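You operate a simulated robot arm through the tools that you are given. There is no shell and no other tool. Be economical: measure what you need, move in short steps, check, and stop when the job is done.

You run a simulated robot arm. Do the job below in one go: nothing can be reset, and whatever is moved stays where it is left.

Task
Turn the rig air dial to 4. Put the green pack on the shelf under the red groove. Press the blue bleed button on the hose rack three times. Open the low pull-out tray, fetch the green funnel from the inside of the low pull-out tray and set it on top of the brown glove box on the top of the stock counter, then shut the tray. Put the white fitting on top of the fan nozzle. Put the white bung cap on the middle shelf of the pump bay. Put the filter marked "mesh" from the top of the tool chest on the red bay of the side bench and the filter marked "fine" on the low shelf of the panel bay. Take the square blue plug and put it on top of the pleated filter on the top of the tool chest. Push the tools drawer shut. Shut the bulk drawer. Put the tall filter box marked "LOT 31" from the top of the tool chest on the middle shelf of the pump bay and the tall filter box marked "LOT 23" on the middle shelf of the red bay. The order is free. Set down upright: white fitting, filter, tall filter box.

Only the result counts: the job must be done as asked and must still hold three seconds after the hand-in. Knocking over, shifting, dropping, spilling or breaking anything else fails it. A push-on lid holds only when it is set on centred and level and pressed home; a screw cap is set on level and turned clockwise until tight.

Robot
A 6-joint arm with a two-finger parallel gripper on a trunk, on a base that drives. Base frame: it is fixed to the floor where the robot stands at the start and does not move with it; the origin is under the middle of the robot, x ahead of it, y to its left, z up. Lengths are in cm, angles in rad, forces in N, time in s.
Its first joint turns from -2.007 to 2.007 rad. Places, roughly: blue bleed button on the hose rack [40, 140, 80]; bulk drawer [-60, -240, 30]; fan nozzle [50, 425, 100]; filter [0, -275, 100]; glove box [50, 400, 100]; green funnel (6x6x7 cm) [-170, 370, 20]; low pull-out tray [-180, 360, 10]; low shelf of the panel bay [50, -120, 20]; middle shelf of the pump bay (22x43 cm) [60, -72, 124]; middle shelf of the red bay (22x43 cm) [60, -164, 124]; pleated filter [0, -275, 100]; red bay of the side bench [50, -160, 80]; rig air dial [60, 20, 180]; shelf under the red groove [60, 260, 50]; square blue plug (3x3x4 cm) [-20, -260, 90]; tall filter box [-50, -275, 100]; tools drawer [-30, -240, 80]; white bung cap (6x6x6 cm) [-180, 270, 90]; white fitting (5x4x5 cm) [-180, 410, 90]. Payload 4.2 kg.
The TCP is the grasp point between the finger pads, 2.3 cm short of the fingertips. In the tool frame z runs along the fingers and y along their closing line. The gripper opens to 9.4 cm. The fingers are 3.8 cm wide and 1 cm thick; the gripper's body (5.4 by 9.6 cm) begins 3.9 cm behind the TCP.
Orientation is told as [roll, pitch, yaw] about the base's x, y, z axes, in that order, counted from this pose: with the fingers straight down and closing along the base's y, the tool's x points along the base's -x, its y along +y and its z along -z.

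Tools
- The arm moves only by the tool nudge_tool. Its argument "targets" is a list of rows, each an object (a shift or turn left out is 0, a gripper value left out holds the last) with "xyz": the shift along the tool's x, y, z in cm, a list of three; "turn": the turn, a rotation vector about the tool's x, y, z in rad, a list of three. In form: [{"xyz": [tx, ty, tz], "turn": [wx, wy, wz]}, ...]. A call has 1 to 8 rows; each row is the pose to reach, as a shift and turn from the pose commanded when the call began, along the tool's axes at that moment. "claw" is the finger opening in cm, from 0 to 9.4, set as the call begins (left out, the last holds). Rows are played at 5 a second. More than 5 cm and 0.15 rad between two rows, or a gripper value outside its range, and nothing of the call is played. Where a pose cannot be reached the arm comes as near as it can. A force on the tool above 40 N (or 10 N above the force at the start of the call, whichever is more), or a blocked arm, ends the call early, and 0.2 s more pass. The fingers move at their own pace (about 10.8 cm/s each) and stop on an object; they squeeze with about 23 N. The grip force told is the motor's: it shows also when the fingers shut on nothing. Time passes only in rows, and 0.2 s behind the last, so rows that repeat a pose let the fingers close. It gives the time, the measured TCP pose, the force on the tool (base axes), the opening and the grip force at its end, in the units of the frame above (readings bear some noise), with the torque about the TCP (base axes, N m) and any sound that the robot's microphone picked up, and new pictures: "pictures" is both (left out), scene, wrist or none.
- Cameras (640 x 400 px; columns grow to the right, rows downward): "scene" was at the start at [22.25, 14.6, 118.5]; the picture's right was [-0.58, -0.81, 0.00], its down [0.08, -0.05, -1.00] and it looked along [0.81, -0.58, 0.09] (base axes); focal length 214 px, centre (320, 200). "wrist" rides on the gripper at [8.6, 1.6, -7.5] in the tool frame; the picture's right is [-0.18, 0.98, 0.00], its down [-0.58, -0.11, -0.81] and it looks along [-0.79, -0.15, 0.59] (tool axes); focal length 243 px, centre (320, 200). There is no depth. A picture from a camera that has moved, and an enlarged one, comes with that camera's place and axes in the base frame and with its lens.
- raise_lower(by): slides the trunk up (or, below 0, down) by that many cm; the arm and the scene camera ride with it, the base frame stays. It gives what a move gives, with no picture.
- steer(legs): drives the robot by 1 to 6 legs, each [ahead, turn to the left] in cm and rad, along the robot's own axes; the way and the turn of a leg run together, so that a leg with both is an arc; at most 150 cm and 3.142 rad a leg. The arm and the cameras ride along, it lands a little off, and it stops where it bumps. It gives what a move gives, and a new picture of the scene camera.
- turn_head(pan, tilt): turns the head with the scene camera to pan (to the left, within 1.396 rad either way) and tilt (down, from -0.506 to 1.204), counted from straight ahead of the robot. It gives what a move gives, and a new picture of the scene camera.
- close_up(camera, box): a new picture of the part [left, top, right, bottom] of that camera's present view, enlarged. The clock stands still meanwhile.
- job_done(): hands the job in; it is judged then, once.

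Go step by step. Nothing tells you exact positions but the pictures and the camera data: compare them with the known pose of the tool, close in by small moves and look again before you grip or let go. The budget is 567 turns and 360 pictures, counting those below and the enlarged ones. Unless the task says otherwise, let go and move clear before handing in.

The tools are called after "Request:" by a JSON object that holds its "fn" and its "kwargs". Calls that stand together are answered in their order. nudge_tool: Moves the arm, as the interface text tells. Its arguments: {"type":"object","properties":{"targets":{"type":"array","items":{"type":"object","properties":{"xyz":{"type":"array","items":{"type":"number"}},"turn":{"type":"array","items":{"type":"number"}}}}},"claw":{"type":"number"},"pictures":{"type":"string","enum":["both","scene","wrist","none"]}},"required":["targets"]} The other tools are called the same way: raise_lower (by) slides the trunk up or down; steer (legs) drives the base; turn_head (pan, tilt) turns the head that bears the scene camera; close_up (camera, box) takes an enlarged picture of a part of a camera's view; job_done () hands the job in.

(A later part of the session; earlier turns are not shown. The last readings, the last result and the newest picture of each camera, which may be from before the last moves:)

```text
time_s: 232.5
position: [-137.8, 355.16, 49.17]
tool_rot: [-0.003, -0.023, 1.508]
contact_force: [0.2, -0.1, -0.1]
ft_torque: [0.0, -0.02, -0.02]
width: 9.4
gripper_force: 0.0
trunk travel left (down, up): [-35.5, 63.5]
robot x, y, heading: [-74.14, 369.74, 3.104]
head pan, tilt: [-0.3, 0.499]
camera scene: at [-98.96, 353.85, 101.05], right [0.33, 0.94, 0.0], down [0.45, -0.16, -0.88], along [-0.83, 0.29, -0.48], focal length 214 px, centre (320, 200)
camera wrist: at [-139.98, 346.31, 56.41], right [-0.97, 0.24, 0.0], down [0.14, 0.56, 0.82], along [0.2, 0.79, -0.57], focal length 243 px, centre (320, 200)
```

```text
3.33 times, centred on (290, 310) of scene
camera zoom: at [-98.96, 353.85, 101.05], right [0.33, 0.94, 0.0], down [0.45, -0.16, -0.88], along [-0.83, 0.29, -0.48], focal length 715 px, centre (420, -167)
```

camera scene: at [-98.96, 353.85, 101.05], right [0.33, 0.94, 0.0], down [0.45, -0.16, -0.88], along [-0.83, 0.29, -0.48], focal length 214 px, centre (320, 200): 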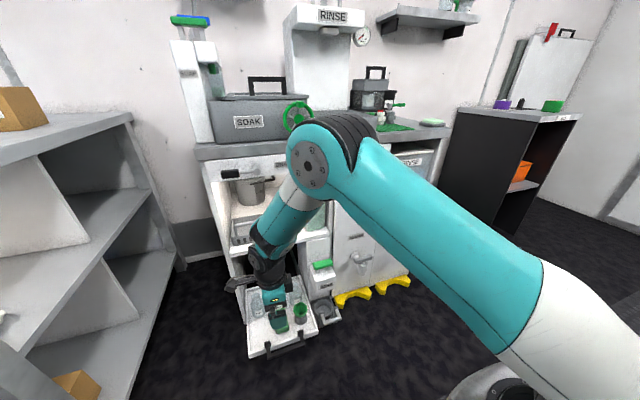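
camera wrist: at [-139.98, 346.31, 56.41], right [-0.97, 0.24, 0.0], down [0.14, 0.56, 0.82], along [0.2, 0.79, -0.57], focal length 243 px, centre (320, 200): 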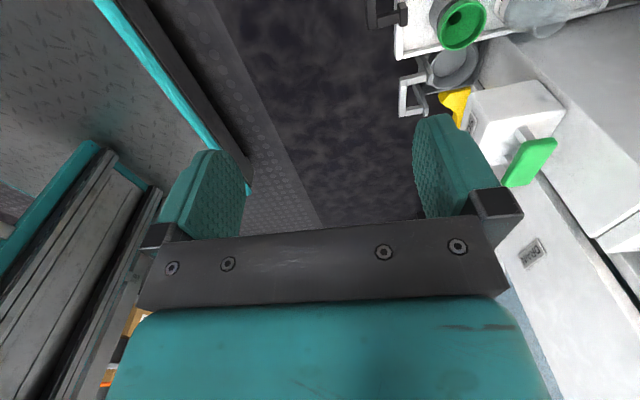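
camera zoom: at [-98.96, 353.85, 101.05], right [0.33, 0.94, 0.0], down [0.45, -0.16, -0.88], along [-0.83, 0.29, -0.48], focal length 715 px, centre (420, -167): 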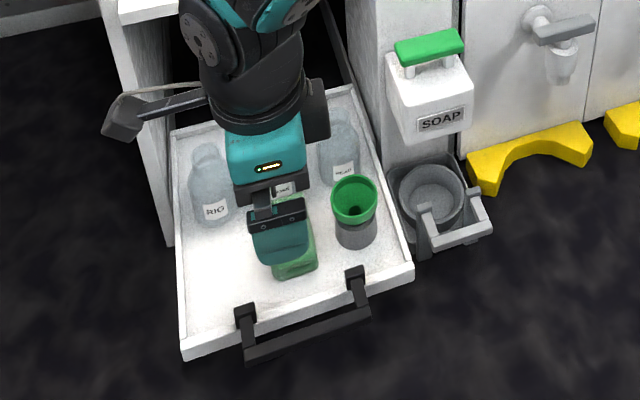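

Funnel rim at about [-155.3, 364, 18]; bottle just west of it, so I'll close along y. Unspin the tool 90°.

Request:
{"fn": "nudge_tool", "kwargs": {"targets": [{"turn": [0, 0, -0.145]}, {"turn": [0, 0, -0.29]}, {"turn": [0, 0, -0.435]}, {"turn": [0, 0, -0.58]}, {"turn": [0, 0, -0.725]}, {"turn": [0, 0, -0.87]}, {"turn": [0, 0, -1.015]}, {"turn": [0, 0, -1.16]}], "pictures": "none"}}

Request:
{"fn": "nudge_tool", "kwargs": {"targets": [{"turn": [0, 0, -0.145]}, {"turn": [0, 0, -0.29]}, {"turn": [0, 0, -0.435]}, {"turn": [0, 0, -0.475]}], "pictures": "none"}}

Request:
{"fn": "steer", "kwargs": {"legs": [[15, 0]]}}

Request:
{"fn": "nudge_tool", "kwargs": {"targets": [{"xyz": [0, -4, 0]}, {"xyz": [0, -8, 0]}, {"xyz": [0, -8, 0]}], "pictures": "both"}}

```text
time_s: 234.3
position: [-137.84, 355.01, 49.35]
tool_rot: [-0.021, -0.008, 2.67]
contact_force: [-0.4, 0.2, 0.8]
ft_torque: [0.05, 0.01, -0.03]
width: 9.37
gripper_force: 0.1
trunk travel left (down, up): [-35.5, 63.5]
robot x, y, heading: [-74.66, 369.09, 3.103]
head pan, tilt: [-0.3, 0.499]
```

```text
time_s: 235.3
position: [-137.75, 354.96, 49.35]
tool_rot: [-0.023, 0.005, -3.138]
contact_force: [-0.3, 0.1, -1.2]
ft_torque: [-0.01, 0.05, 0.02]
width: 9.42
gripper_force: 0.0
trunk travel left (down, up): [-35.5, 63.5]
robot x, y, heading: [-74.28, 369.6, 3.103]
head pan, tilt: [-0.3, 0.499]
```

```text
time_s: 236.7
position: [-152.94, 355.77, 49.29]
tool_rot: [-0.023, 0.002, 3.14]
contact_force: [-0.3, 0.6, 0.9]
ft_torque: [0.0, 0.01, -0.03]
width: 9.4
gripper_force: 0.1
trunk travel left (down, up): [-35.5, 63.5]
robot x, y, heading: [-89.33, 369.84, 3.102]
head pan, tilt: [-0.3, 0.499]
camera scene: at [-114.1, 354.52, 101.05], right [0.34, 0.94, 0.0], down [0.45, -0.16, -0.88], along [-0.83, 0.29, -0.48], focal length 214 px, centre (320, 200)
```

scene: 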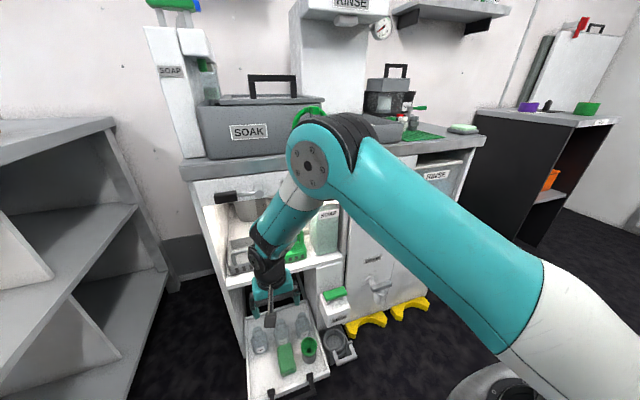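

```text
time_s: 237.4
position: [-152.87, 363.52, 49.33]
tool_rot: [-0.022, 0.003, 3.141]
contact_force: [-0.6, 0.0, 0.8]
ft_torque: [-0.04, -0.03, -0.04]
width: 9.42
gripper_force: 0.0
trunk travel left (down, up): [-35.5, 63.5]
robot x, y, heading: [-89.56, 370.2, 3.099]
head pan, tilt: [-0.3, 0.499]
camera scene: at [-114.09, 354.52, 101.05], right [0.33, 0.94, 0.0], down [0.45, -0.16, -0.88], along [-0.83, 0.29, -0.48], focal length 214 px, centre (320, 200)
camera wrist: at [-144.26, 361.81, 56.66], right [-0.18, -0.98, -0.02], down [-0.58, 0.09, 0.81], along [-0.79, 0.16, -0.59], focal length 243 px, centre (320, 200)
```

scene: 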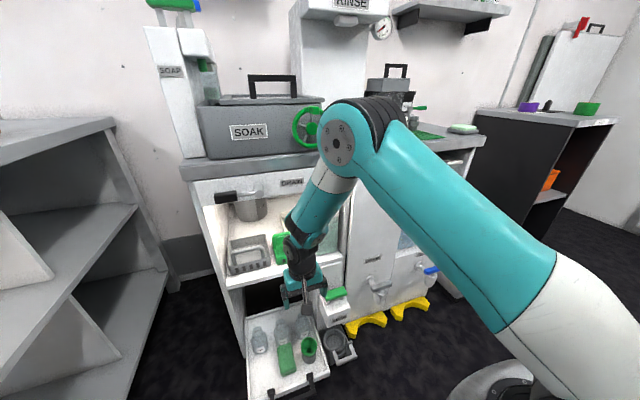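
wrist: 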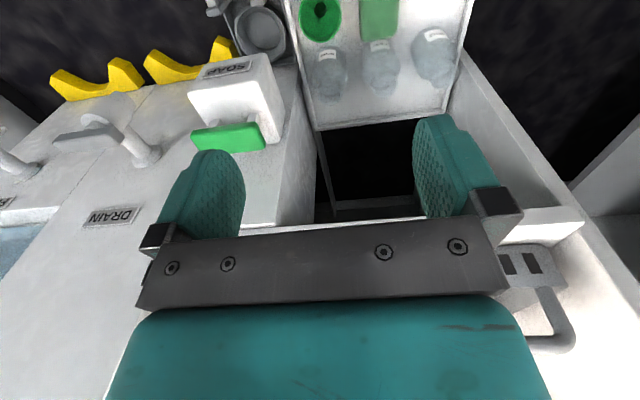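

Funnel is right ahead-below: [-155.4, 364.5]. Align and lower with the trunk, then look.

Request:
{"fn": "nudge_tool", "kwargs": {"targets": [{"xyz": [-2.5, -0.9, 0]}, {"xyz": [-2.5, -0.9, 0]}], "pictures": "none"}}

Request:
{"fn": "raise_lower", "kwargs": {"by": -20}}

Request:
{"fn": "nudge_tool", "kwargs": {"targets": [{"xyz": [0, 0, 0]}], "pictures": "both"}}

```text
time_s: 238.1
position: [-155.23, 364.58, 49.28]
tool_rot: [-0.023, 0.003, 3.141]
contact_force: [0.3, 0.0, -0.2]
ft_torque: [0.01, 0.0, -0.02]
width: 9.4
gripper_force: 0.1
trunk travel left (down, up): [-35.5, 63.5]
robot x, y, heading: [-89.41, 370.27, 3.104]
head pan, tilt: [-0.3, 0.499]
```

```text
time_s: 240.2
position: [-155.25, 364.46, 29.22]
tool_rot: [-0.023, 0.002, 3.141]
contact_force: [0.4, -0.8, 0.1]
ft_torque: [-0.03, 0.01, -0.02]
width: 9.4
gripper_force: 0.0
trunk travel left (down, up): [-15.5, 83.5]
robot x, y, heading: [-89.34, 370.32, 3.099]
head pan, tilt: [-0.3, 0.499]
```

```text
time_s: 240.6
position: [-155.22, 364.47, 29.09]
tool_rot: [-0.023, 0.002, 3.142]
contact_force: [0.7, 0.3, 0.0]
ft_torque: [0.01, 0.01, 0.0]
width: 9.38
gripper_force: 0.0
trunk travel left (down, up): [-15.5, 83.5]
robot x, y, heading: [-89.5, 370.01, 3.103]
head pan, tilt: [-0.3, 0.499]
camera scene: at [-114.1, 354.52, 81.05], right [0.34, 0.94, 0.0], down [0.45, -0.16, -0.88], along [-0.83, 0.29, -0.48], focal length 214 px, centre (320, 200)
camera wrist: at [-146.64, 362.64, 36.57], right [-0.18, -0.98, -0.02], down [-0.58, 0.09, 0.81], along [-0.79, 0.16, -0.59], focal length 243 px, centre (320, 200)
```

scene: 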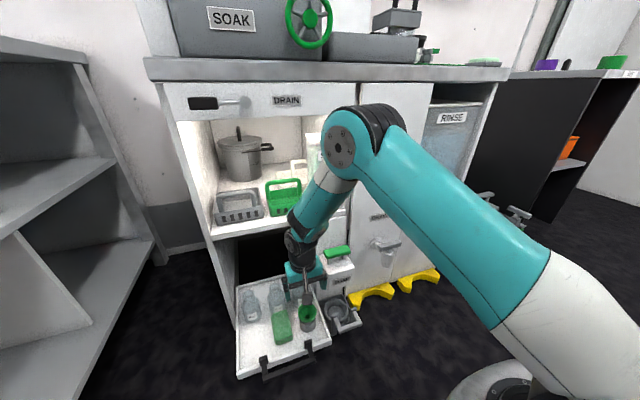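
wrist: 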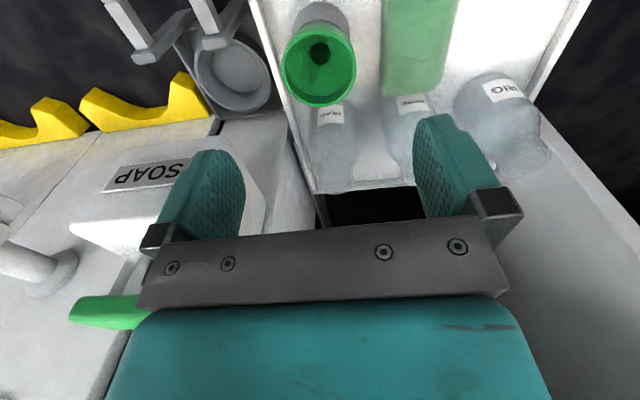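

Request:
{"fn": "close_up", "kwargs": {"camera": "wrist", "box": [40, 0, 440, 250]}}

Request:
{"fn": "close_up", "kwargs": {"camera": "scene", "box": [220, 220, 380, 380]}}

```text
1.60 times, centred on (240, 125) of wrist
camera zoom: at [-146.64, 362.64, 36.57], right [-0.18, -0.98, -0.02], down [-0.58, 0.09, 0.81], along [-0.79, 0.16, -0.59], focal length 388 px, centre (448, 320)
```

zoom: 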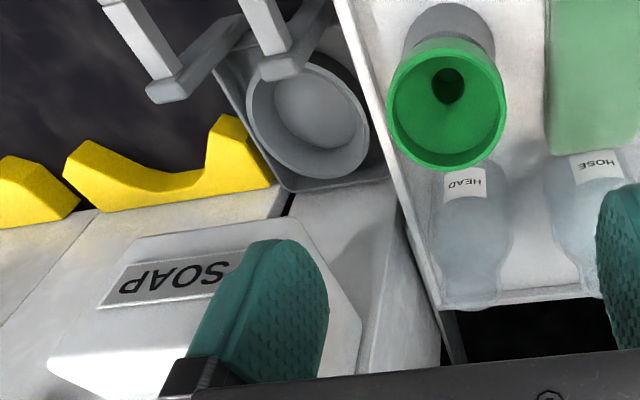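

```text
2.50 times, centred on (300, 300) of scene
camera zoom: at [-114.1, 354.52, 81.05], right [0.34, 0.94, 0.0], down [0.45, -0.16, -0.88], along [-0.83, 0.29, -0.48], focal length 536 px, centre (370, -50)
```

zoom: 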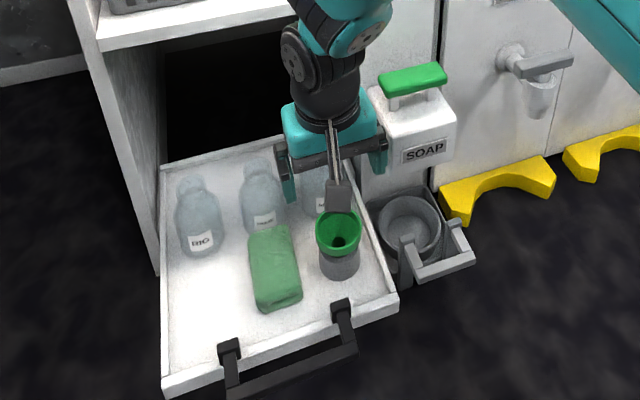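

Clear of the soap box. Descend 12.5 cm onto the funnel rim.

Request:
{"fn": "nudge_tool", "kwargs": {"targets": [{"xyz": [-0.5, -0.3, 4]}, {"xyz": [-0.5, -0.3, 8]}, {"xyz": [-0.5, -0.3, 11]}, {"xyz": [-0.5, -0.3, 12]}, {"xyz": [-0.5, -0.3, 12.7]}], "claw": 8, "pictures": "both"}}

```text
time_s: 241.8
position: [-155.8, 364.99, 16.47]
tool_rot: [-0.02, 0.002, 3.139]
contact_force: [-0.2, 0.8, -0.4]
ft_torque: [-0.03, 0.02, -0.02]
width: 7.99
gripper_force: 0.1
trunk travel left (down, up): [-15.5, 83.5]
robot x, y, heading: [-89.23, 370.33, 3.098]
head pan, tilt: [-0.3, 0.499]
camera scene: at [-114.1, 354.52, 81.05], right [0.34, 0.94, 0.0], down [0.45, -0.16, -0.88], along [-0.83, 0.29, -0.48], focal length 214 px, centre (320, 200)
camera wrist: at [-147.18, 363.1, 23.86], right [-0.19, -0.98, -0.02], down [-0.58, 0.09, 0.81], along [-0.79, 0.16, -0.59], focal length 243 px, centre (320, 200)
```

scene: 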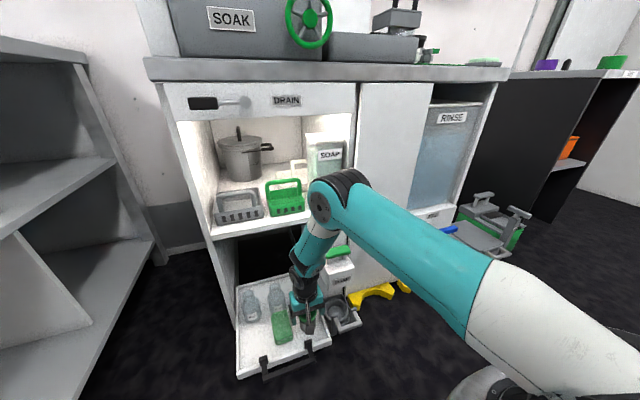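
wrist: 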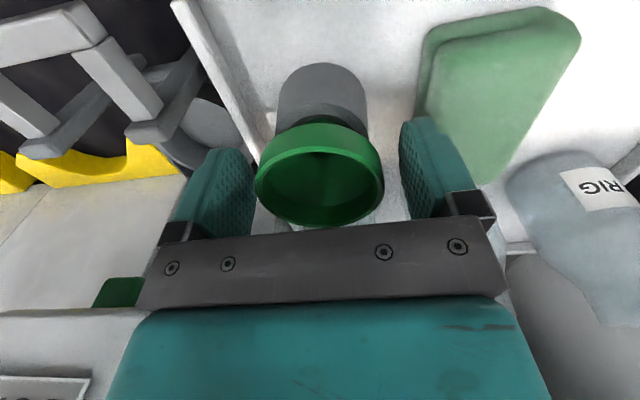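

The rim is exactly at the grasp point. Closing.

Request:
{"fn": "nudge_tool", "kwargs": {"targets": [{"xyz": [0, 0, 0.3]}, {"xyz": [0, 0, 0.3]}, {"xyz": [0, 0, 0.3]}, {"xyz": [0, 0, 0.3]}], "claw": 4, "pictures": "none"}}

Request:
{"fn": "nudge_tool", "kwargs": {"targets": [{"xyz": [0, 0, -1]}, {"xyz": [0, 0, -2.5]}, {"xyz": [0, 0, -4.5]}, {"xyz": [0, 0, -7]}, {"xyz": [0, 0, -10]}], "pictures": "both"}}

```text
time_s: 242.8
position: [-155.91, 364.96, 16.35]
tool_rot: [-0.023, -0.001, 3.141]
contact_force: [-1.0, -2.4, 18.3]
ft_torque: [-0.12, 0.07, 0.0]
width: 5.89
gripper_force: 23.2
trunk travel left (down, up): [-15.5, 83.5]
robot x, y, heading: [-89.61, 370.43, 3.099]
head pan, tilt: [-0.3, 0.499]
```

```text
time_s: 244.0
position: [-155.81, 364.91, 26.21]
tool_rot: [-0.022, 0.003, 3.14]
contact_force: [-0.1, 0.3, -0.2]
ft_torque: [0.01, 0.01, -0.02]
width: 5.9
gripper_force: 22.9
trunk travel left (down, up): [-15.5, 83.5]
robot x, y, heading: [-89.58, 370.21, 3.103]
head pan, tilt: [-0.3, 0.499]
camera scene: at [-114.1, 354.52, 81.04], right [0.34, 0.94, 0.0], down [0.45, -0.16, -0.88], along [-0.83, 0.29, -0.48], focal length 214 px, centre (320, 200)
camera wrist: at [-147.11, 363.12, 33.55], right [-0.19, -0.98, -0.02], down [-0.58, 0.09, 0.81], along [-0.79, 0.16, -0.59], focal length 243 px, centre (320, 200)
```

scene: 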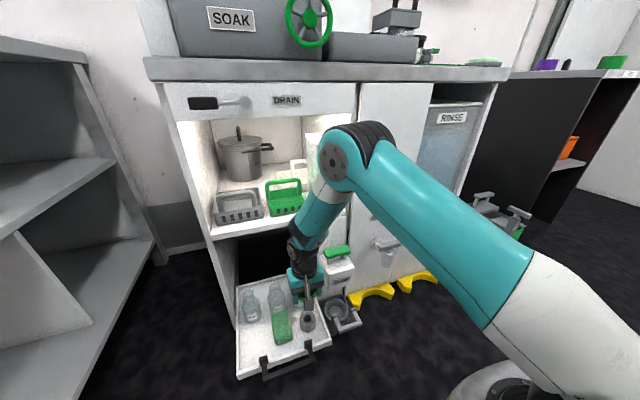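
wrist: 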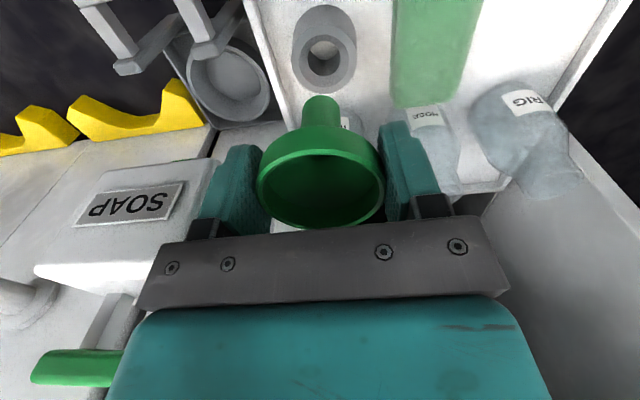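

The funnel is out, held level. I raise, retract the arm and back into the corridor, then turn to face the stock counter (east).

Request:
{"fn": "raise_lower", "kwargs": {"by": 40}}

Request:
{"fn": "steer", "kwargs": {"legs": [[-20, 0]]}}

Request:
{"fn": "nudge_tool", "kwargs": {"targets": [{"xyz": [4, 0, 0]}, {"xyz": [8, 0, 0]}, {"xyz": [12, 0, 0]}, {"xyz": [16, 0, 0]}], "pictures": "none"}}

Request:
{"fn": "raise_lower", "kwargs": {"by": 40}}

Request:
{"fn": "steer", "kwargs": {"legs": [[0, -1.57], [30, 0], [0, -1.53]]}}

Request:
{"fn": "turn_head", "kwargs": {"pan": 0.0, "tilt": 0.4}}

```text
time_s: 247.8
position: [-155.63, 365.0, 66.2]
tool_rot: [-0.021, 0.0, 3.139]
contact_force: [-0.9, -0.9, -1.3]
ft_torque: [0.03, 0.03, -0.04]
width: 5.85
gripper_force: 23.0
trunk travel left (down, up): [-55.5, 43.5]
robot x, y, heading: [-89.37, 370.07, 3.097]
head pan, tilt: [-0.3, 0.499]
```

```text
time_s: 249.4
position: [-135.6, 364.33, 66.3]
tool_rot: [-0.023, 0.002, 3.136]
contact_force: [-0.6, -0.4, 0.0]
ft_torque: [0.0, 0.0, 0.02]
width: 5.9
gripper_force: 23.2
trunk travel left (down, up): [-55.5, 43.5]
robot x, y, heading: [-69.52, 369.35, 3.098]
head pan, tilt: [-0.3, 0.499]
camera scene: at [-94.09, 353.76, 121.05], right [0.34, 0.94, 0.0], down [0.45, -0.16, -0.88], along [-0.83, 0.3, -0.48], focal length 214 px, centre (320, 200)
```

scene: 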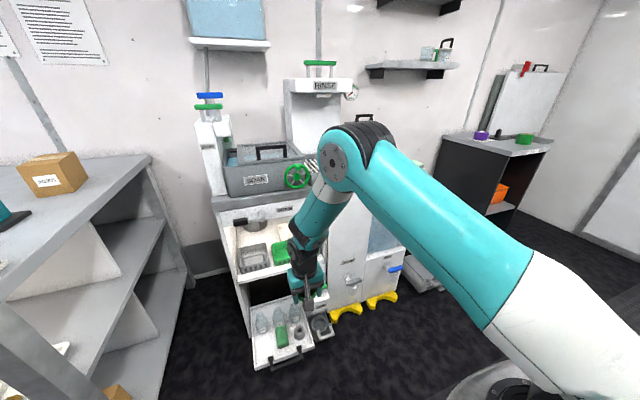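

```text
time_s: 250.4
position: [-120.06, 364.22, 66.32]
tool_rot: [-0.022, 0.001, 3.136]
contact_force: [-0.2, -0.2, -0.3]
ft_torque: [0.05, -0.01, -0.01]
width: 5.88
gripper_force: 23.2
trunk travel left (down, up): [-55.5, 43.5]
robot x, y, heading: [-69.22, 369.2, 3.094]
head pan, tilt: [-0.3, 0.499]
```

```text
time_s: 254.3
position: [-119.88, 364.29, 106.12]
tool_rot: [-0.024, 0.001, 3.135]
contact_force: [0.5, 0.0, 0.2]
ft_torque: [0.05, 0.01, 0.0]
width: 5.85
gripper_force: 23.0
trunk travel left (down, up): [-95.5, 3.5]
robot x, y, heading: [-69.27, 369.52, 3.094]
head pan, tilt: [-0.3, 0.499]
```

```text
time_s: 263.7
position: [-19.01, 409.55, 106.21]
tool_rot: [-0.023, 0.001, 0.098]
contact_force: [-0.1, 0.4, -0.9]
ft_torque: [-0.02, 0.01, -0.03]
width: 5.87
gripper_force: 23.3
trunk travel left (down, up): [-95.5, 3.5]
robot x, y, heading: [-68.81, 399.36, 0.059]
head pan, tilt: [-0.3, 0.499]
camera scene: at [-46.01, 417.59, 161.05], right [-0.24, -0.97, 0.0], down [-0.46, 0.11, -0.88], along [0.85, -0.21, -0.48], focal length 214 px, centre (320, 200)
```

scene: 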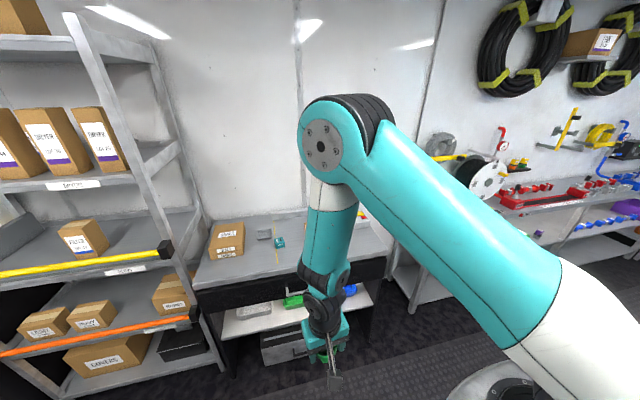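

```text
time_s: 264.5
position: [-19.04, 409.39, 106.28]
tool_rot: [-0.023, 0.001, 0.098]
contact_force: [-1.4, 0.0, -0.1]
ft_torque: [0.02, 0.01, -0.01]
width: 5.87
gripper_force: 22.7
trunk travel left (down, up): [-95.5, 3.5]
robot x, y, heading: [-68.5, 399.29, 0.05]
head pan, tilt: [0.0, 0.4]
camera scene: at [-45.59, 420.3, 161.96], right [0.06, -1.0, 0.0], down [-0.39, -0.02, -0.92], along [0.92, 0.05, -0.39], focal length 214 px, centre (320, 200)
```

scene: 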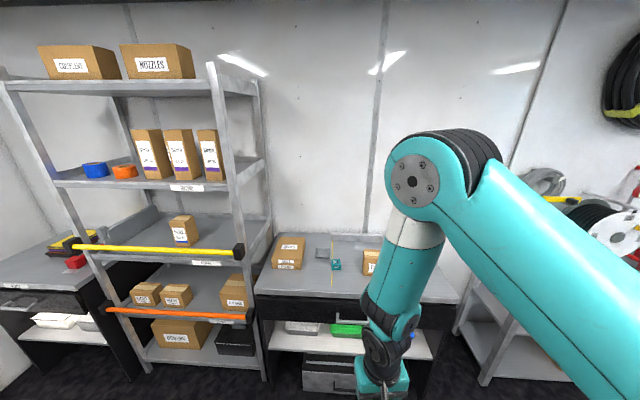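

Request:
{"fn": "close_up", "kwargs": {"camera": "scene", "box": [240, 210, 400, 310]}}

Request:
{"fn": "turn_head", "kwargs": {"pan": 0.4, "tilt": 0.4}}

```text
4.00 times, centred on (320, 260) of scene
camera zoom: at [-45.59, 420.3, 161.96], right [0.06, -1.0, 0.0], down [-0.39, -0.02, -0.92], along [0.92, 0.05, -0.39], focal length 858 px, centre (320, -40)
```

zoom: 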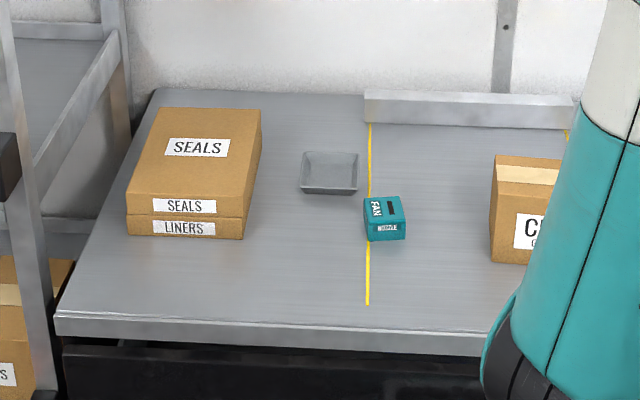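

```text
time_s: 265.4
position: [-19.04, 409.6, 106.25]
tool_rot: [-0.022, 0.001, 0.098]
contact_force: [0.1, -0.1, 0.3]
ft_torque: [0.02, -0.01, 0.0]
width: 5.89
gripper_force: 22.9
trunk travel left (down, up): [-95.5, 3.5]
robot x, y, heading: [-69.09, 398.9, 0.055]
head pan, tilt: [0.4, 0.4]
camera scene: at [-46.53, 423.86, 161.96], right [0.44, -0.9, 0.0], down [-0.35, -0.17, -0.92], along [0.83, 0.41, -0.39], focal length 214 px, centre (320, 200)
```

scene: 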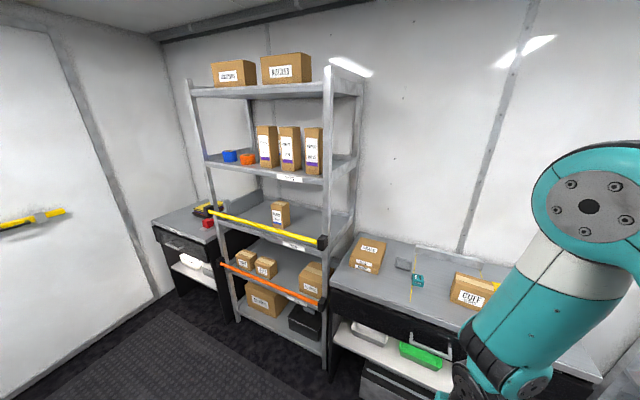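

Request:
{"fn": "close_up", "kwargs": {"camera": "scene", "box": [390, 230, 530, 330]}}

Request:
{"fn": "nudge_tool", "kwargs": {"targets": [{"xyz": [0, -4, 0]}, {"xyz": [0, -8, 0]}, {"xyz": [0, -12, 0]}, {"xyz": [0, -16, 0]}, {"xyz": [0, -20, 0]}], "pictures": "none"}}

Request:
{"fn": "turn_head", "kwargs": {"pan": 0.0, "tilt": 0.4}}

```text
4.00 times, centred on (460, 280) of scene
camera zoom: at [-46.53, 423.86, 161.96], right [0.44, -0.9, 0.0], down [-0.35, -0.17, -0.92], along [0.83, 0.41, -0.39], focal length 858 px, centre (-240, -120)
```

zoom: 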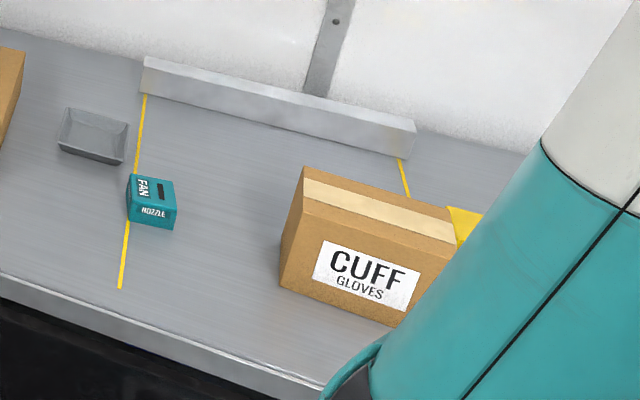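

```text
time_s: 266.6
position: [-17.25, 389.43, 106.59]
tool_rot: [-0.022, 0.003, 0.1]
contact_force: [0.4, 0.2, -0.7]
ft_torque: [-0.04, 0.0, -0.04]
width: 5.88
gripper_force: 23.0
trunk travel left (down, up): [-95.5, 3.5]
robot x, y, heading: [-69.01, 399.03, 0.06]
head pan, tilt: [0.4, 0.4]
```

```text
time_s: 267.5
position: [-17.31, 389.48, 106.5]
tool_rot: [-0.023, 0.002, 0.101]
contact_force: [-0.1, 0.5, -0.4]
ft_torque: [-0.01, -0.01, 0.0]
width: 5.87
gripper_force: 23.1
trunk travel left (down, up): [-95.5, 3.5]
robot x, y, heading: [-68.75, 398.99, 0.054]
head pan, tilt: [0.0, 0.4]
camera scene: at [-45.59, 420.3, 161.96], right [0.06, -1.0, 0.0], down [-0.39, -0.02, -0.92], along [0.92, 0.05, -0.39], focal length 214 px, centre (320, 200)
```

scene: 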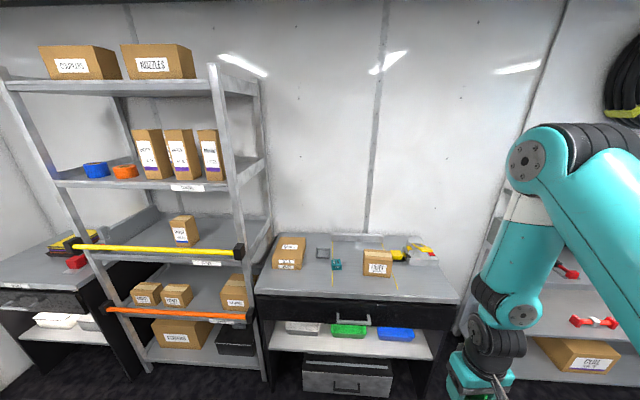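

Request:
{"fn": "close_up", "kwargs": {"camera": "scene", "box": [300, 220, 460, 320]}}

```text
4.00 times, centred on (380, 270) of scene
camera zoom: at [-45.59, 420.3, 161.96], right [0.06, -1.0, 0.0], down [-0.39, -0.02, -0.92], along [0.92, 0.05, -0.39], focal length 858 px, centre (80, -80)
```

zoom: 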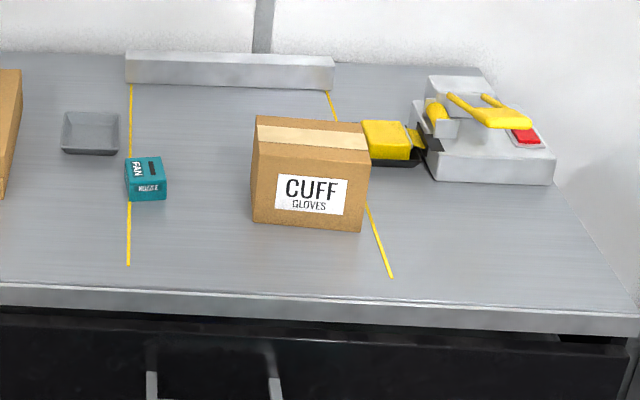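

The brown CUFF GLOVES box is the glove box. I raise the funnel, centre it on the box's y, and drive closer to measure.

Request:
{"fn": "nudge_tool", "kwargs": {"targets": [{"xyz": [0, 2.5, -3.5]}, {"xyz": [0, 5, -7]}, {"xyz": [0, 7.5, -10.5]}, {"xyz": [0, 9, -14]}], "pictures": "none"}}

Request:
{"fn": "steer", "kwargs": {"legs": [[28, -0.05]]}}

Request:
{"fn": "nudge_tool", "kwargs": {"targets": [{"xyz": [0, 0, 0]}], "pictures": "wrist"}}

```text
time_s: 268.5
position: [-17.84, 398.66, 120.4]
tool_rot: [-0.022, 0.004, 0.098]
contact_force: [0.1, -0.2, 0.4]
ft_torque: [0.03, 0.05, -0.02]
width: 5.86
gripper_force: 23.0
trunk travel left (down, up): [-95.5, 3.5]
robot x, y, heading: [-68.64, 399.11, 0.055]
head pan, tilt: [0.0, 0.4]
```

```text
time_s: 270.4
position: [10.25, 396.84, 120.35]
tool_rot: [-0.021, 0.002, 0.044]
contact_force: [0.2, -0.1, -0.5]
ft_torque: [0.01, -0.01, -0.01]
width: 5.87
gripper_force: 23.0
trunk travel left (down, up): [-95.5, 3.5]
robot x, y, heading: [-40.51, 399.86, 0.003]
head pan, tilt: [0.0, 0.4]
camera scene: at [-16.37, 419.93, 161.97], right [0.01, -1.0, 0.0], down [-0.39, 0.0, -0.92], along [0.92, 0.0, -0.39], focal length 214 px, centre (320, 200)
```

scene: 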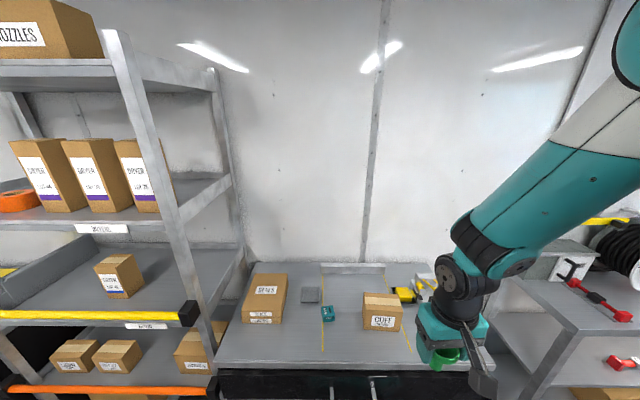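

```text
time_s: 270.8
position: [10.16, 396.83, 120.36]
tool_rot: [-0.023, 0.0, 0.046]
contact_force: [-0.4, -1.0, -0.8]
ft_torque: [-0.01, 0.0, -0.03]
width: 5.87
gripper_force: 22.7
trunk travel left (down, up): [-95.5, 3.5]
robot x, y, heading: [-40.61, 400.06, 0.004]
head pan, tilt: [0.0, 0.4]
camera wrist: at [1.56, 398.16, 127.69], right [0.14, 0.99, -0.02], down [0.59, -0.06, 0.81], along [0.8, -0.13, -0.59], focal length 243 px, centre (320, 200)
```

wrist: 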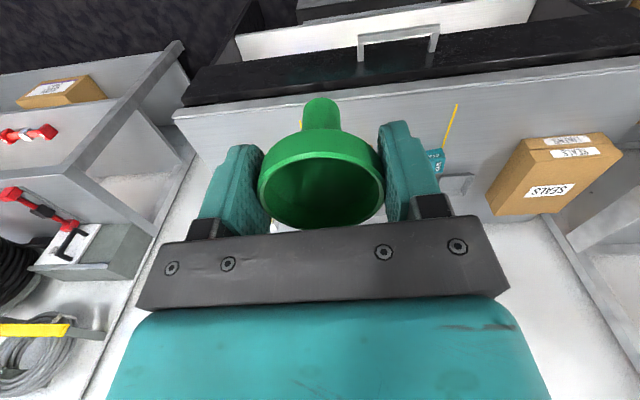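

Request:
{"fn": "close_up", "kwargs": {"camera": "scene", "box": [290, 250, 450, 380]}}

```text
3.08 times, centred on (370, 315) of scene
camera zoom: at [-16.35, 419.93, 161.96], right [0.01, -1.0, 0.0], down [-0.39, 0.0, -0.92], along [0.92, 0.0, -0.39], focal length 660 px, centre (166, -154)
```

zoom: 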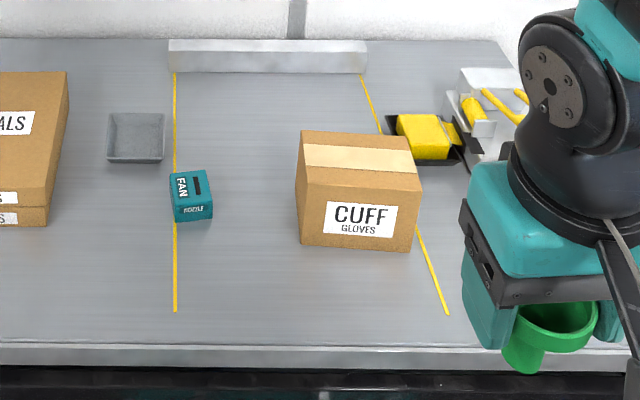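

Box top: x 38–46, y 390–403.5, z≈96.5. Nozzle top ≈ [43, 416.8, 91]. Drive 24 ahead, then fine-position.

Request:
{"fn": "steer", "kwargs": {"legs": [[24, 0]]}}

Request:
{"fn": "turn_head", "kwargs": {"pan": -0.2, "tilt": 0.9}}

```text
time_s: 272.6
position: [34.16, 396.89, 120.46]
tool_rot: [-0.022, 0.002, 0.045]
contact_force: [0.0, 0.4, -0.4]
ft_torque: [0.01, -0.04, -0.01]
width: 5.92
gripper_force: 22.5
trunk travel left (down, up): [-95.5, 3.5]
robot x, y, heading: [-16.85, 400.19, 0.005]
head pan, tilt: [0.0, 0.4]
camera scene: at [7.58, 420.02, 161.97], right [0.0, -1.0, 0.0], down [-0.39, 0.0, -0.92], along [0.92, 0.0, -0.39], focal length 214 px, centre (320, 200)
```

scene: 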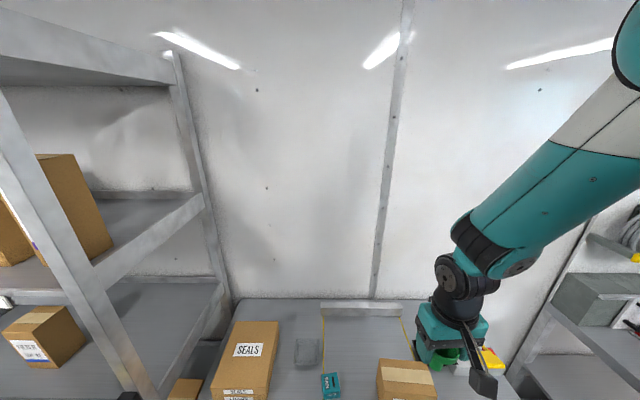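

```text
time_s: 273.5
position: [34.21, 396.9, 120.4]
tool_rot: [-0.023, 0.002, 0.045]
contact_force: [0.5, 0.0, -0.8]
ft_torque: [0.01, 0.02, -0.01]
width: 5.87
gripper_force: 23.0
trunk travel left (down, up): [-95.5, 3.5]
robot x, y, heading: [-16.94, 400.02, 0.007]
head pan, tilt: [-0.201, 0.901]
camera scene: at [5.75, 418.51, 157.67], right [-0.19, -0.98, 0.0], down [-0.77, 0.15, -0.62], along [0.61, -0.12, -0.78], focal length 214 px, centre (320, 200)
```

scene: 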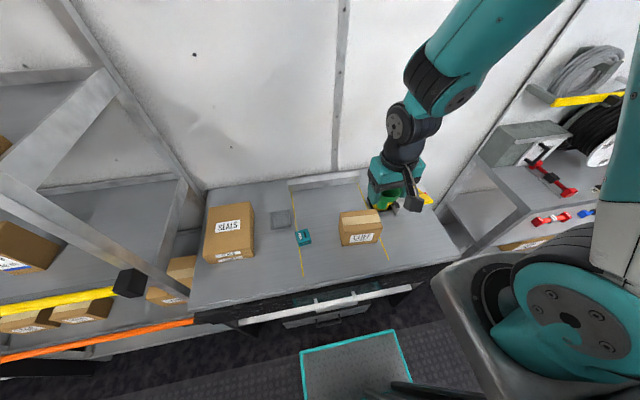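

Request:
{"fn": "close_up", "kwargs": {"camera": "scene", "box": [280, 150, 440, 270]}}

```text
3.33 times, centred on (360, 210) of scene
camera zoom: at [5.75, 418.51, 157.67], right [-0.19, -0.98, 0.0], down [-0.77, 0.15, -0.62], along [0.61, -0.12, -0.78], focal length 715 px, centre (187, 167)
```

zoom: 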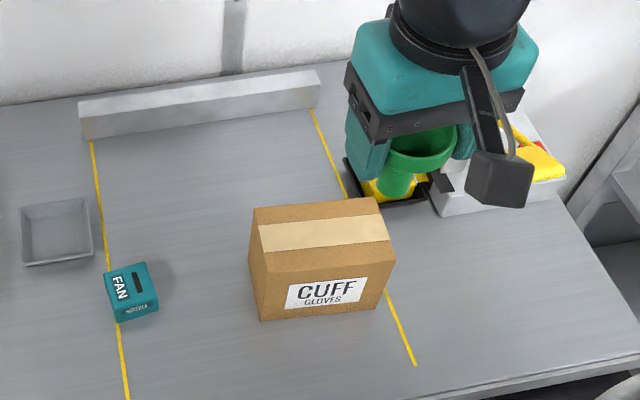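

Move 8 cm forward above the box centre and descend most of the way.

Request:
{"fn": "nudge_tool", "kwargs": {"targets": [{"xyz": [-4, -0.2, 0]}, {"xyz": [-8, -0.35, 0]}, {"xyz": [-8, -0.35, 4]}, {"xyz": [-8, -0.35, 8]}, {"xyz": [-8, -0.35, 12]}, {"xyz": [-8, -0.35, 14]}, {"xyz": [-8, -0.35, 14]}], "pictures": "none"}}

Request:
{"fn": "close_up", "kwargs": {"camera": "scene", "box": [280, 150, 440, 270]}}

```text
time_s: 275.1
position: [42.38, 396.51, 106.2]
tool_rot: [-0.023, 0.002, 0.046]
contact_force: [0.2, 0.1, -0.2]
ft_torque: [0.01, -0.01, 0.03]
width: 5.87
gripper_force: 23.3
trunk travel left (down, up): [-95.5, 3.5]
robot x, y, heading: [-16.85, 400.62, 0.001]
head pan, tilt: [-0.201, 0.901]
```

```text
3.33 times, centred on (360, 210) of scene
camera zoom: at [5.75, 418.51, 157.66], right [-0.2, -0.98, 0.0], down [-0.77, 0.15, -0.62], along [0.61, -0.12, -0.78], focal length 715 px, centre (187, 167)
```

zoom: 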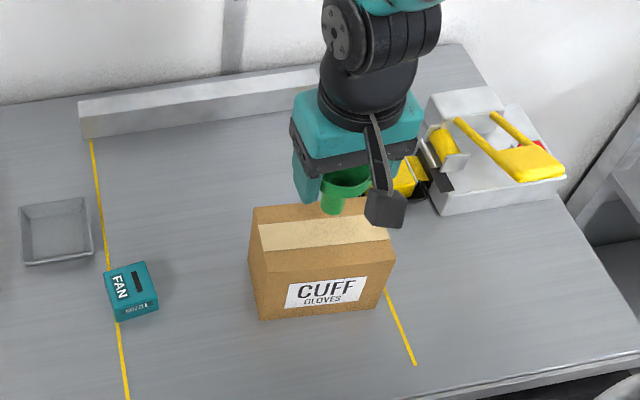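

Over the box centre. Lower until contact.

Request:
{"fn": "nudge_tool", "kwargs": {"targets": [{"xyz": [0, 0.4, 1]}, {"xyz": [0, 0.4, 1.8]}, {"xyz": [0, 0.4, 2.2]}, {"xyz": [0, 0.4, 2.5]}, {"xyz": [0, 0.4, 2.8]}, {"xyz": [0, 0.4, 3.1]}], "pictures": "none"}}

Request:
{"fn": "close_up", "kwargs": {"camera": "scene", "box": [300, 170, 400, 245]}}

```text
time_s: 276.5
position: [42.16, 396.93, 103.15]
tool_rot: [-0.023, 0.003, 0.044]
contact_force: [0.5, 0.0, 0.7]
ft_torque: [-0.01, 0.02, 0.04]
width: 5.88
gripper_force: 23.0
trunk travel left (down, up): [-95.5, 3.5]
robot x, y, heading: [-16.48, 400.54, 0.005]
head pan, tilt: [-0.201, 0.901]
```

```text
5.33 times, centred on (350, 208) of scene
camera zoom: at [5.74, 418.51, 157.66], right [-0.2, -0.98, 0.0], down [-0.77, 0.15, -0.62], along [0.61, -0.12, -0.78], focal length 1144 px, centre (160, 160)
```

zoom: 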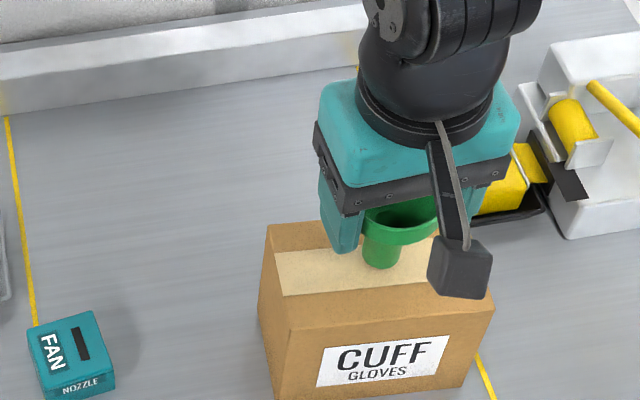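

Request:
{"fn": "nudge_tool", "kwargs": {"targets": [{"xyz": [0, 0, 0.25]}, {"xyz": [0, 0, 0.5]}, {"xyz": [0, 0, 0.75]}, {"xyz": [0, 0, 1.0]}], "pictures": "none"}}

```text
time_s: 277.5
position: [42.3, 396.95, 102.47]
tool_rot: [-0.024, -0.001, 0.044]
contact_force: [-1.6, -1.1, 27.3]
ft_torque: [0.11, 0.07, -0.02]
width: 5.86
gripper_force: 23.2
trunk travel left (down, up): [-95.5, 3.5]
robot x, y, heading: [-16.78, 400.23, 0.001]
head pan, tilt: [-0.201, 0.901]
```

Request:
{"fn": "nudge_tool", "kwargs": {"targets": [{"xyz": [0, 0, -0.15]}, {"xyz": [0, 0, -0.28]}, {"xyz": [0, 0, -0.28]}], "pictures": "none"}}

```text
time_s: 278.3
position: [42.06, 396.89, 102.49]
tool_rot: [-0.025, 0.005, 0.045]
contact_force: [-0.7, 0.6, -0.3]
ft_torque: [-0.02, 0.02, 0.04]
width: 5.87
gripper_force: 23.5
trunk travel left (down, up): [-95.5, 3.5]
robot x, y, heading: [-16.64, 400.34, 0.001]
head pan, tilt: [-0.201, 0.901]
```

Resting lightly. Open the fingers a little and watch.

Request:
{"fn": "nudge_tool", "kwargs": {"targets": [{"xyz": [0, 0, 0]}, {"xyz": [0, 0, 0]}], "claw": 6.6, "pictures": "wrist"}}

Request:
{"fn": "close_up", "kwargs": {"camera": "scene", "box": [300, 170, 400, 245]}}

```text
time_s: 278.9
position: [42.25, 396.82, 102.53]
tool_rot: [-0.024, 0.005, 0.046]
contact_force: [-0.4, -0.3, 0.2]
ft_torque: [-0.01, -0.02, 0.0]
width: 6.63
gripper_force: 0.1
trunk travel left (down, up): [-95.5, 3.5]
robot x, y, heading: [-16.63, 400.49, 0.006]
head pan, tilt: [-0.201, 0.901]
camera wrist: at [33.48, 398.24, 109.84], right [0.14, 0.99, -0.02], down [0.59, -0.06, 0.81], along [0.8, -0.13, -0.59], focal length 243 px, centre (320, 200)
```

wrist: 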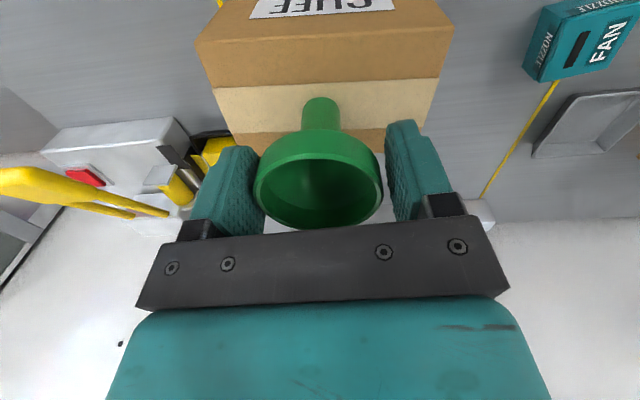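

```text
5.33 times, centred on (350, 208) of scene
camera zoom: at [5.74, 418.51, 157.66], right [-0.2, -0.98, 0.0], down [-0.77, 0.15, -0.62], along [0.61, -0.12, -0.78], focal length 1144 px, centre (160, 160)
```

zoom: 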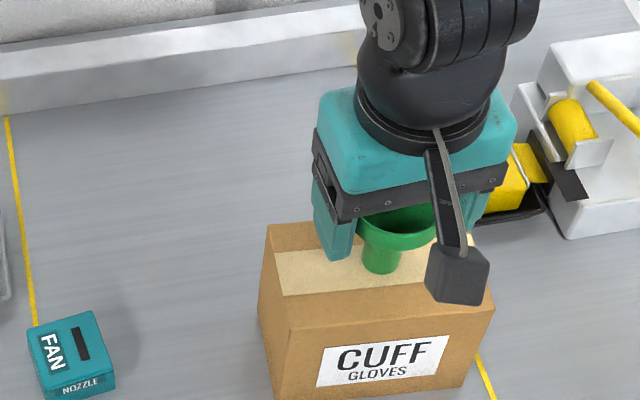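

It stands freely. Open wider, rise straight up slowly and check.

Request:
{"fn": "nudge_tool", "kwargs": {"targets": [{"xyz": [0, 0, 0]}, {"xyz": [0, 0, -1]}, {"xyz": [0, 0, -3]}, {"xyz": [0, 0, -6]}, {"xyz": [0, 0, -10]}, {"xyz": [0, 0, -14]}], "claw": 8.6, "pictures": "none"}}

Request:
{"fn": "close_up", "kwargs": {"camera": "scene", "box": [300, 170, 400, 245]}}

```text
time_s: 280.3
position: [42.35, 397.08, 116.56]
tool_rot: [-0.023, 0.003, 0.046]
contact_force: [0.3, 0.4, 0.1]
ft_torque: [0.03, 0.02, -0.01]
width: 8.59
gripper_force: 0.1
trunk travel left (down, up): [-95.5, 3.5]
robot x, y, heading: [-16.8, 400.15, 0.003]
head pan, tilt: [-0.201, 0.901]
```

```text
5.33 times, centred on (350, 208) of scene
camera zoom: at [5.79, 418.51, 157.65], right [-0.2, -0.98, 0.0], down [-0.77, 0.15, -0.62], along [0.61, -0.12, -0.78], focal length 1144 px, centre (160, 160)
```

zoom: 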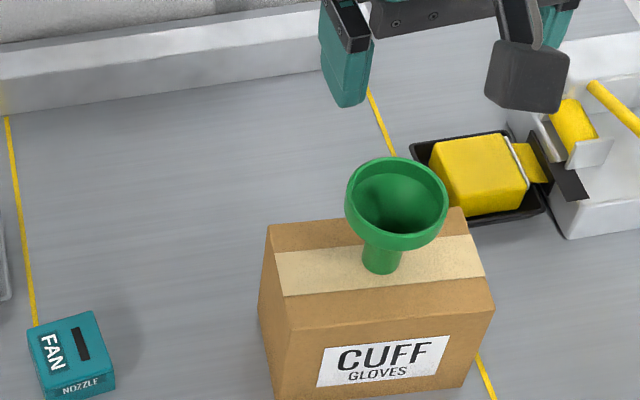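

Funnel stands on the glove box. Now return west to shut the tray: back out, retract the arm, go to y≈356 and face west.

Request:
{"fn": "steer", "kwargs": {"legs": [[-46, 0]]}}

Request:
{"fn": "nudge_tool", "kwargs": {"targets": [{"xyz": [4, 0, 0]}, {"xyz": [8, 0, 0]}, {"xyz": [12, 0, 0]}, {"xyz": [16, 0, 0]}], "claw": 0, "pictures": "none"}}

Request:
{"fn": "steer", "kwargs": {"legs": [[0, -1.57], [43, 0], [0, -1.57]]}}

Request:
{"fn": "raise_lower", "kwargs": {"by": -40}}

Request:
{"fn": "raise_lower", "kwargs": {"by": -40}}

Request:
{"fn": "turn_head", "kwargs": {"pan": -0.3, "tilt": 0.5}}

```text
time_s: 283.1
position: [-4.06, 397.14, 116.5]
tool_rot: [-0.023, 0.002, 0.056]
contact_force: [1.5, 0.1, 0.3]
ft_torque: [-0.02, -0.02, -0.01]
width: 8.63
gripper_force: 0.2
trunk travel left (down, up): [-95.5, 3.5]
robot x, y, heading: [-63.09, 400.01, 0.015]
head pan, tilt: [-0.201, 0.901]
camera scene: at [-40.78, 418.3, 157.66], right [-0.18, -0.98, 0.0], down [-0.77, 0.14, -0.62], along [0.61, -0.11, -0.78], focal length 214 px, centre (320, 200)
```

scene: 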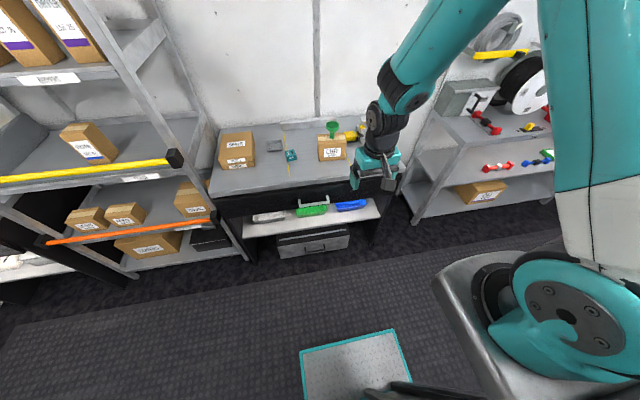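

```text
time_s: 284.1
position: [-15.08, 397.3, 116.3]
tool_rot: [-0.022, 0.004, 0.057]
contact_force: [0.0, -0.1, -0.8]
ft_torque: [0.0, 0.04, 0.04]
width: 0.0
gripper_force: 22.5
out of reach, approached as far as the arm can: row 3, 4
trunk travel left (down, up): [-95.5, 3.5]
robot x, y, heading: [-62.85, 399.88, 0.014]
head pan, tilt: [-0.201, 0.901]
```

```text
time_s: 294.4
position: [-110.67, 360.5, 116.35]
tool_rot: [-0.025, 0.002, -3.091]
contact_force: [0.5, 0.3, -0.1]
ft_torque: [-0.01, -0.02, 0.0]
width: 0.0
gripper_force: 23.5
trunk travel left (down, up): [-95.5, 3.5]
robot x, y, heading: [-62.38, 357.78, -3.134]
head pan, tilt: [-0.201, 0.901]
camera scene: at [-85.05, 339.77, 157.66], right [0.19, 0.98, 0.0], down [0.77, -0.15, -0.62], along [-0.61, 0.12, -0.78], focal length 214 px, centre (320, 200)
```

scene: 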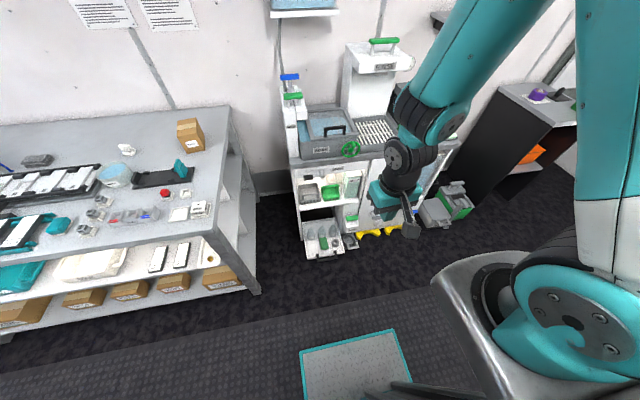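

```text
time_s: 298.2
position: [-110.69, 360.41, 76.48]
tool_rot: [-0.022, 0.004, -3.091]
contact_force: [0.5, -0.7, -0.2]
ft_torque: [-0.01, -0.02, -0.04]
width: 0.03
gripper_force: 22.9
trunk travel left (down, up): [-55.5, 43.5]
robot x, y, heading: [-62.85, 357.51, -3.134]
head pan, tilt: [-0.201, 0.901]
```

```text
time_s: 302.0
position: [-110.64, 360.4, 36.35]
tool_rot: [-0.025, 0.004, -3.09]
contact_force: [0.2, -0.5, -0.4]
ft_torque: [-0.01, 0.0, 0.0]
width: 0.0
gripper_force: 22.5
trunk travel left (down, up): [-15.5, 83.5]
robot x, y, heading: [-62.4, 357.89, -3.134]
head pan, tilt: [-0.201, 0.901]
```

```text
time_s: 302.9
position: [-110.68, 360.5, 36.33]
tool_rot: [-0.023, 0.004, -3.09]
contact_force: [-0.9, -0.1, 0.2]
ft_torque: [-0.06, 0.01, 0.01]
width: 0.01
gripper_force: 23.1
trunk travel left (down, up): [-15.5, 83.5]
robot x, y, heading: [-62.81, 357.63, -3.129]
head pan, tilt: [-0.3, 0.499]
camera scene: at [-86.35, 340.94, 81.04], right [0.29, 0.96, 0.0], down [0.46, -0.14, -0.88], along [-0.84, 0.25, -0.48], focal length 214 px, centre (320, 200)
```

scene: 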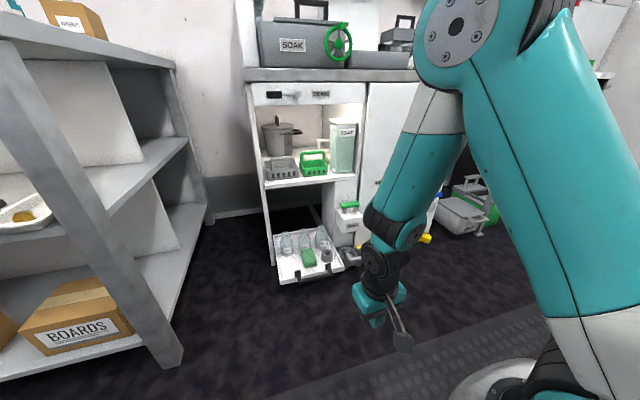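

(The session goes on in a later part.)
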